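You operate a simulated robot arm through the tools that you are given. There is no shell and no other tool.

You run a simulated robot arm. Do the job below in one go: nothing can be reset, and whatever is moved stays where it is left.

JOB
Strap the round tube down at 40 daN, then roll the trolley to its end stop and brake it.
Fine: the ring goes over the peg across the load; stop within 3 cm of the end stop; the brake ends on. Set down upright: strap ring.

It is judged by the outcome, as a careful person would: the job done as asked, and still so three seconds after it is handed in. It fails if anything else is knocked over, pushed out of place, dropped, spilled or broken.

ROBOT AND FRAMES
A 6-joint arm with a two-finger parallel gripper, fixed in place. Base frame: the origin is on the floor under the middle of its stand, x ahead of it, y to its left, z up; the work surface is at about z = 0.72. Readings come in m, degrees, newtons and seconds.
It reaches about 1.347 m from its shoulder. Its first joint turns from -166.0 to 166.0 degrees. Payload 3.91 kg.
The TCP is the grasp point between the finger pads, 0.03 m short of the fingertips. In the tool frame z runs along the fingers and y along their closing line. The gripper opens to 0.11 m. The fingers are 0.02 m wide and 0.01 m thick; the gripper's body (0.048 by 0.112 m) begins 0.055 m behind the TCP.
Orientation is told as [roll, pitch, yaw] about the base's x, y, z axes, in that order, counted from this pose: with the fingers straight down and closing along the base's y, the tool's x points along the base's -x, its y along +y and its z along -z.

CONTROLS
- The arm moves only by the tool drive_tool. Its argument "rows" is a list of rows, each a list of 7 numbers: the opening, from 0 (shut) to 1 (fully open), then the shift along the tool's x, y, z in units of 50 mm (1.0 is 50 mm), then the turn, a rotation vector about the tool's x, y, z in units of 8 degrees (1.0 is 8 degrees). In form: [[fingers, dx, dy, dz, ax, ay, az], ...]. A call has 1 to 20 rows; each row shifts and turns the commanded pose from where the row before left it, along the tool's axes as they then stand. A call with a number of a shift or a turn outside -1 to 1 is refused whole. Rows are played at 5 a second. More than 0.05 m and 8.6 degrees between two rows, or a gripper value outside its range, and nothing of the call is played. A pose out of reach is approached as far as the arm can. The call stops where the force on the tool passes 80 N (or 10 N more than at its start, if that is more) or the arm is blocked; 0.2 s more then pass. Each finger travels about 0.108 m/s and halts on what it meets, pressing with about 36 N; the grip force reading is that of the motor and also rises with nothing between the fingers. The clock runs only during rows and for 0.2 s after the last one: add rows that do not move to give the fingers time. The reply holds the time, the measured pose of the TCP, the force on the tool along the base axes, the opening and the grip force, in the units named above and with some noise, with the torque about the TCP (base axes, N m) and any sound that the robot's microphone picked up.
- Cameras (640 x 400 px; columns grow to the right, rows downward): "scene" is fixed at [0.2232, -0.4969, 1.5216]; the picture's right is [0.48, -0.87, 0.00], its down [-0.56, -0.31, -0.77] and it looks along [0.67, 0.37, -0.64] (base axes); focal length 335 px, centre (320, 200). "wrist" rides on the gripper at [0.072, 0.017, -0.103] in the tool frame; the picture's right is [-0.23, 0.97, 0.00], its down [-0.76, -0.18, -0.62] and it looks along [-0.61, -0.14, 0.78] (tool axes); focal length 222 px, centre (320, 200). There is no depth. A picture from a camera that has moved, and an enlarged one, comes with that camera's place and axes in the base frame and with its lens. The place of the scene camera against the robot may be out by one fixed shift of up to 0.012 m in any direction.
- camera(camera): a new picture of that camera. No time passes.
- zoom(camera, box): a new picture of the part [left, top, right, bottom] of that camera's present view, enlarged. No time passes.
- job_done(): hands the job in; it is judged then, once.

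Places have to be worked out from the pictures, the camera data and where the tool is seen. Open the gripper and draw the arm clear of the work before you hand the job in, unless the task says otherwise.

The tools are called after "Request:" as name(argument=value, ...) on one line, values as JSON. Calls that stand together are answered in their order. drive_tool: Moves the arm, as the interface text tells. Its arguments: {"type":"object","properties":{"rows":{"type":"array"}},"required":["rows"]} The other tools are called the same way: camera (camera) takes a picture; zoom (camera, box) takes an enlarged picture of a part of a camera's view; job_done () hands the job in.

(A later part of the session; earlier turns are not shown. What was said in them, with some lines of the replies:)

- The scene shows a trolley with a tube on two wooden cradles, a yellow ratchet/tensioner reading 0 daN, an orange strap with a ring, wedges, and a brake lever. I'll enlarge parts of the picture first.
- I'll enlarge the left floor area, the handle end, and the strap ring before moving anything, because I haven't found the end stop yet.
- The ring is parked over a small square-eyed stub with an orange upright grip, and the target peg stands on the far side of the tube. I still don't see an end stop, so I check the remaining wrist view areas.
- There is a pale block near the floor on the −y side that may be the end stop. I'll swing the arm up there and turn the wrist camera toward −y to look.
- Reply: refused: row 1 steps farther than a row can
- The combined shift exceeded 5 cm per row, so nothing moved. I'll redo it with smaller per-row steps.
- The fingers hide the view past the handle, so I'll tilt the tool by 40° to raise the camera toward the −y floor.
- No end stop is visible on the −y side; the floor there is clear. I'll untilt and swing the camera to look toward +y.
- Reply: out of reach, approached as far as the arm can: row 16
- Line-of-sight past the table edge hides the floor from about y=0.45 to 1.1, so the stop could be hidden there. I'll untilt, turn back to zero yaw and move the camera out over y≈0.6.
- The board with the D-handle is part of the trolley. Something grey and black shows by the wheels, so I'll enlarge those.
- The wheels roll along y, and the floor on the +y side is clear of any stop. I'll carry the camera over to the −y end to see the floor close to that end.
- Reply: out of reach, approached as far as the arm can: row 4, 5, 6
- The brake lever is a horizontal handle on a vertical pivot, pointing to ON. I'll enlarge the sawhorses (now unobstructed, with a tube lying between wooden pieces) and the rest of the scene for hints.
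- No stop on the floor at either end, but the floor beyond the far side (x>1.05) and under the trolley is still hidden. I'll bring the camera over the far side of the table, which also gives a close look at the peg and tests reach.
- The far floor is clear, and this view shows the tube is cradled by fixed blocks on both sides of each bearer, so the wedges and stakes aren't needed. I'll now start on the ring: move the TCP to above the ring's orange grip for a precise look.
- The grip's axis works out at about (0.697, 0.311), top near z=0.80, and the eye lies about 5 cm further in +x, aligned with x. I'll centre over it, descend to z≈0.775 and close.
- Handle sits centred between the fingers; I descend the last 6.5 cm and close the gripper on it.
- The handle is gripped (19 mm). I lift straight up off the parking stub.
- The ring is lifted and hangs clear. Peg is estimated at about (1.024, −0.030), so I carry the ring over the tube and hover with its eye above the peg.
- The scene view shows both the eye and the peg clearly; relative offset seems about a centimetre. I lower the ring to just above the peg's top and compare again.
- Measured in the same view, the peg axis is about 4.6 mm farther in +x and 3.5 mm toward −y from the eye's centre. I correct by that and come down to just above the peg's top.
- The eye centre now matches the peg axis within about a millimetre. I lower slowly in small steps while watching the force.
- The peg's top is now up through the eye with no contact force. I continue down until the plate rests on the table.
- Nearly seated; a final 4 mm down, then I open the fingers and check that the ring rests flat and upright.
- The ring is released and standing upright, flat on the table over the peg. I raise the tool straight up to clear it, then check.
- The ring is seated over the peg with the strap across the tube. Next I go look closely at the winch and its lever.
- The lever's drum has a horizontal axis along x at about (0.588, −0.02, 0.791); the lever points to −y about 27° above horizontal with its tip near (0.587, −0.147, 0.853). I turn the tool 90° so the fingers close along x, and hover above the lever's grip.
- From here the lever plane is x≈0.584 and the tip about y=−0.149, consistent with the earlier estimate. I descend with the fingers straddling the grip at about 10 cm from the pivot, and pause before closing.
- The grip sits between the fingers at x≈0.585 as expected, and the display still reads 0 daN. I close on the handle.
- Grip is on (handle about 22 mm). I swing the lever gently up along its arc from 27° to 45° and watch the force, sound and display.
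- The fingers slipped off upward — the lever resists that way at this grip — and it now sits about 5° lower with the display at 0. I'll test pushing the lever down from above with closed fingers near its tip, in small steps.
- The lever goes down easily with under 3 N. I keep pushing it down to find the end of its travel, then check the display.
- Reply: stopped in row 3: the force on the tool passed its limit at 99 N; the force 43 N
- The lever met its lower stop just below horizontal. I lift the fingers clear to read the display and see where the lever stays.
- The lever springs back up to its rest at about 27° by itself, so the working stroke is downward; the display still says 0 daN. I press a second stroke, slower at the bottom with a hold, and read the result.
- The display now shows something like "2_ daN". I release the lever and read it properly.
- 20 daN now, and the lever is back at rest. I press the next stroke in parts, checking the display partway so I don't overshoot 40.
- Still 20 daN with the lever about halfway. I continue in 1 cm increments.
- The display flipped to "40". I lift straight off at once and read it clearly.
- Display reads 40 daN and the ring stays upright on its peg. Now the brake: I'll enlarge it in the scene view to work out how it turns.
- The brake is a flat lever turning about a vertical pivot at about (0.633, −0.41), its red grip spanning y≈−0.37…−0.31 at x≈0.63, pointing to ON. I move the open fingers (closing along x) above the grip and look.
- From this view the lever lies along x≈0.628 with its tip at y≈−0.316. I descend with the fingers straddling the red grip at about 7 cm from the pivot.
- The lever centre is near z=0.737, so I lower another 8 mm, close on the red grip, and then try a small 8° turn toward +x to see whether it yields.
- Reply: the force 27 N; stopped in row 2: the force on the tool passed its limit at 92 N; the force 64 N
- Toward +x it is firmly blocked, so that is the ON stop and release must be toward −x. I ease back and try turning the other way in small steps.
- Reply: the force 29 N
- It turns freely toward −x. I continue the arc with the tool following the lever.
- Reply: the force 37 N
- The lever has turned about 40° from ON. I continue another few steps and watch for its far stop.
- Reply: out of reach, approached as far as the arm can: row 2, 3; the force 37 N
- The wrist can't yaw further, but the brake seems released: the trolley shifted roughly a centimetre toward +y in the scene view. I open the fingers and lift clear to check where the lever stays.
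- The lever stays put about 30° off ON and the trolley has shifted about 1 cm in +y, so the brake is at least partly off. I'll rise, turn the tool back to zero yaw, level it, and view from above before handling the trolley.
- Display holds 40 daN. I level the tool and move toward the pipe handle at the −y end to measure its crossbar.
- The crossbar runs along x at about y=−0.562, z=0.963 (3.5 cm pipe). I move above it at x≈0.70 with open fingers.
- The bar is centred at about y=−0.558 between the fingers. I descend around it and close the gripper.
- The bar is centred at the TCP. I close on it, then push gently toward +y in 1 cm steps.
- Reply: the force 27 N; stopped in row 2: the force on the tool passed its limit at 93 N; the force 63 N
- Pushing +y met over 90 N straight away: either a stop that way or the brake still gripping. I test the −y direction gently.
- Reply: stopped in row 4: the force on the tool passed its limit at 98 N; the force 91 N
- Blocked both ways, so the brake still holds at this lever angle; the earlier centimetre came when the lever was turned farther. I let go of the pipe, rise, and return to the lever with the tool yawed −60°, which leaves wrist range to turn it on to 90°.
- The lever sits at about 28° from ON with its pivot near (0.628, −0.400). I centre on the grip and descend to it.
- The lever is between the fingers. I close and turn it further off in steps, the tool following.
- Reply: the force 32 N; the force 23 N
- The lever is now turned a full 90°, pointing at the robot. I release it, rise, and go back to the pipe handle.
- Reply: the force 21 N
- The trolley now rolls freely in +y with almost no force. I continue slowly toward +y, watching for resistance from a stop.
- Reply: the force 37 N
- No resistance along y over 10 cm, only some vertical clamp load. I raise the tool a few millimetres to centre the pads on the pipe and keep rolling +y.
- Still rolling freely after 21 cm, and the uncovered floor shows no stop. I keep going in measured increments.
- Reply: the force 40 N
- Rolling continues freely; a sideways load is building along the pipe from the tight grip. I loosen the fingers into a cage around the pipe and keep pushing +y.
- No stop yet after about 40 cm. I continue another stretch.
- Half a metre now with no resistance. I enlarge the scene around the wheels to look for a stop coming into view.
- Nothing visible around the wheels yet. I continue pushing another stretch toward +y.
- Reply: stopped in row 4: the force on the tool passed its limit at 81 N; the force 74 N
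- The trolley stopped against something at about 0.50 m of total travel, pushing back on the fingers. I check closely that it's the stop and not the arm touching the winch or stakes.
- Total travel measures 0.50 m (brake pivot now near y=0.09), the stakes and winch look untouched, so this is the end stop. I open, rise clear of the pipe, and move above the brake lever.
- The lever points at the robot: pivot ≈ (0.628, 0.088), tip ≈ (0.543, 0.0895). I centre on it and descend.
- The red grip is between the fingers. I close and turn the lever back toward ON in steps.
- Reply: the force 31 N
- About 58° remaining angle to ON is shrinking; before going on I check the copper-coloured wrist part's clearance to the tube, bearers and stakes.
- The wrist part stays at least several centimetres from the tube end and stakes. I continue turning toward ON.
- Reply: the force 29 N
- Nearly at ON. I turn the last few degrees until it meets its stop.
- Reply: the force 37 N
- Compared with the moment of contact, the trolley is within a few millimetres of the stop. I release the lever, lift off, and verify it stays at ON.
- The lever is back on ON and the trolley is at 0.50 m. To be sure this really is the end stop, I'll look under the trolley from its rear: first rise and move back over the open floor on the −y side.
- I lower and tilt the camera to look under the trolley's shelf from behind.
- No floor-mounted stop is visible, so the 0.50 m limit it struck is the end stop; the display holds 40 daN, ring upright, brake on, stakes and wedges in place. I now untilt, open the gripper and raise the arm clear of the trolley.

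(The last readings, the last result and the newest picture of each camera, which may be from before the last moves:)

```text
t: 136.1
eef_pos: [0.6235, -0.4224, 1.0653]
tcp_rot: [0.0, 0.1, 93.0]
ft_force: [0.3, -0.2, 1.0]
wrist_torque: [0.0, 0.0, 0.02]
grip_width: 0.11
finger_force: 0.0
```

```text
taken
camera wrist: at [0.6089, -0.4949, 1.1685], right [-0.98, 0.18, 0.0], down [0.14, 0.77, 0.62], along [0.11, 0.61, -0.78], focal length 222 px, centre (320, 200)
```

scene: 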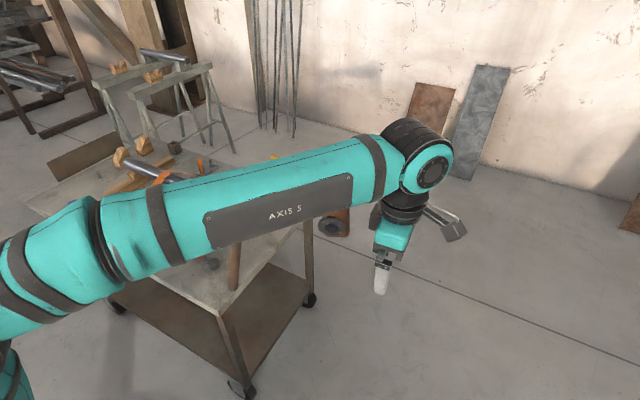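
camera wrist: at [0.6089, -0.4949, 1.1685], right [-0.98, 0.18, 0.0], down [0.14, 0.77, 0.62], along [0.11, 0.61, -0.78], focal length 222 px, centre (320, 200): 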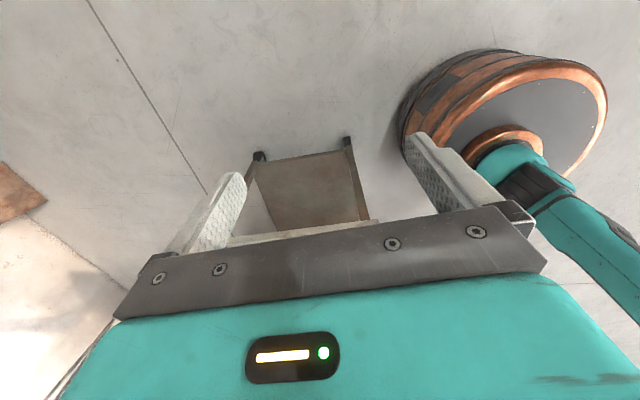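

The gripper is open and the arm is well clear. The strap reads 40 daN, the ring stands upright over the peg across the tube, the trolley rests at its end stop, and the brake lever is on ON, so I hand the job in.

Request:
job_done()

```text
The job is handed in.
```

I strapped the tube at 40 daN, rolled the trolley until it stopped hard, and set the brake to ON. The job is handed in. I never saw the end stop itself, so that part rests on where the trolley stopped.

- **Strap:** the ring sits upright over the peg on the far side of the tube. The display read 40 daN after the last stroke and still read 40 daN after the roll.
- **Trolley:** it rolled freely toward the robot's left (+y) and met a hard limit after 0.50 m. No stop was visible on the floor or under the trolley, so I took that limit to be its end stop. The trolley rests within a few millimetres of where it struck. I did not test whether it could also have rolled the other way.
- **Brake:** the lever is back against its stop and points at the ON label, as it did at the start. I did not push the trolley afterwards to test that it holds.
- **Everything else:** in the last clear pictures, the wedges, both stakes and the tube were where they belong on the trolley. I left the gripper open and the arm clear of the trolley.
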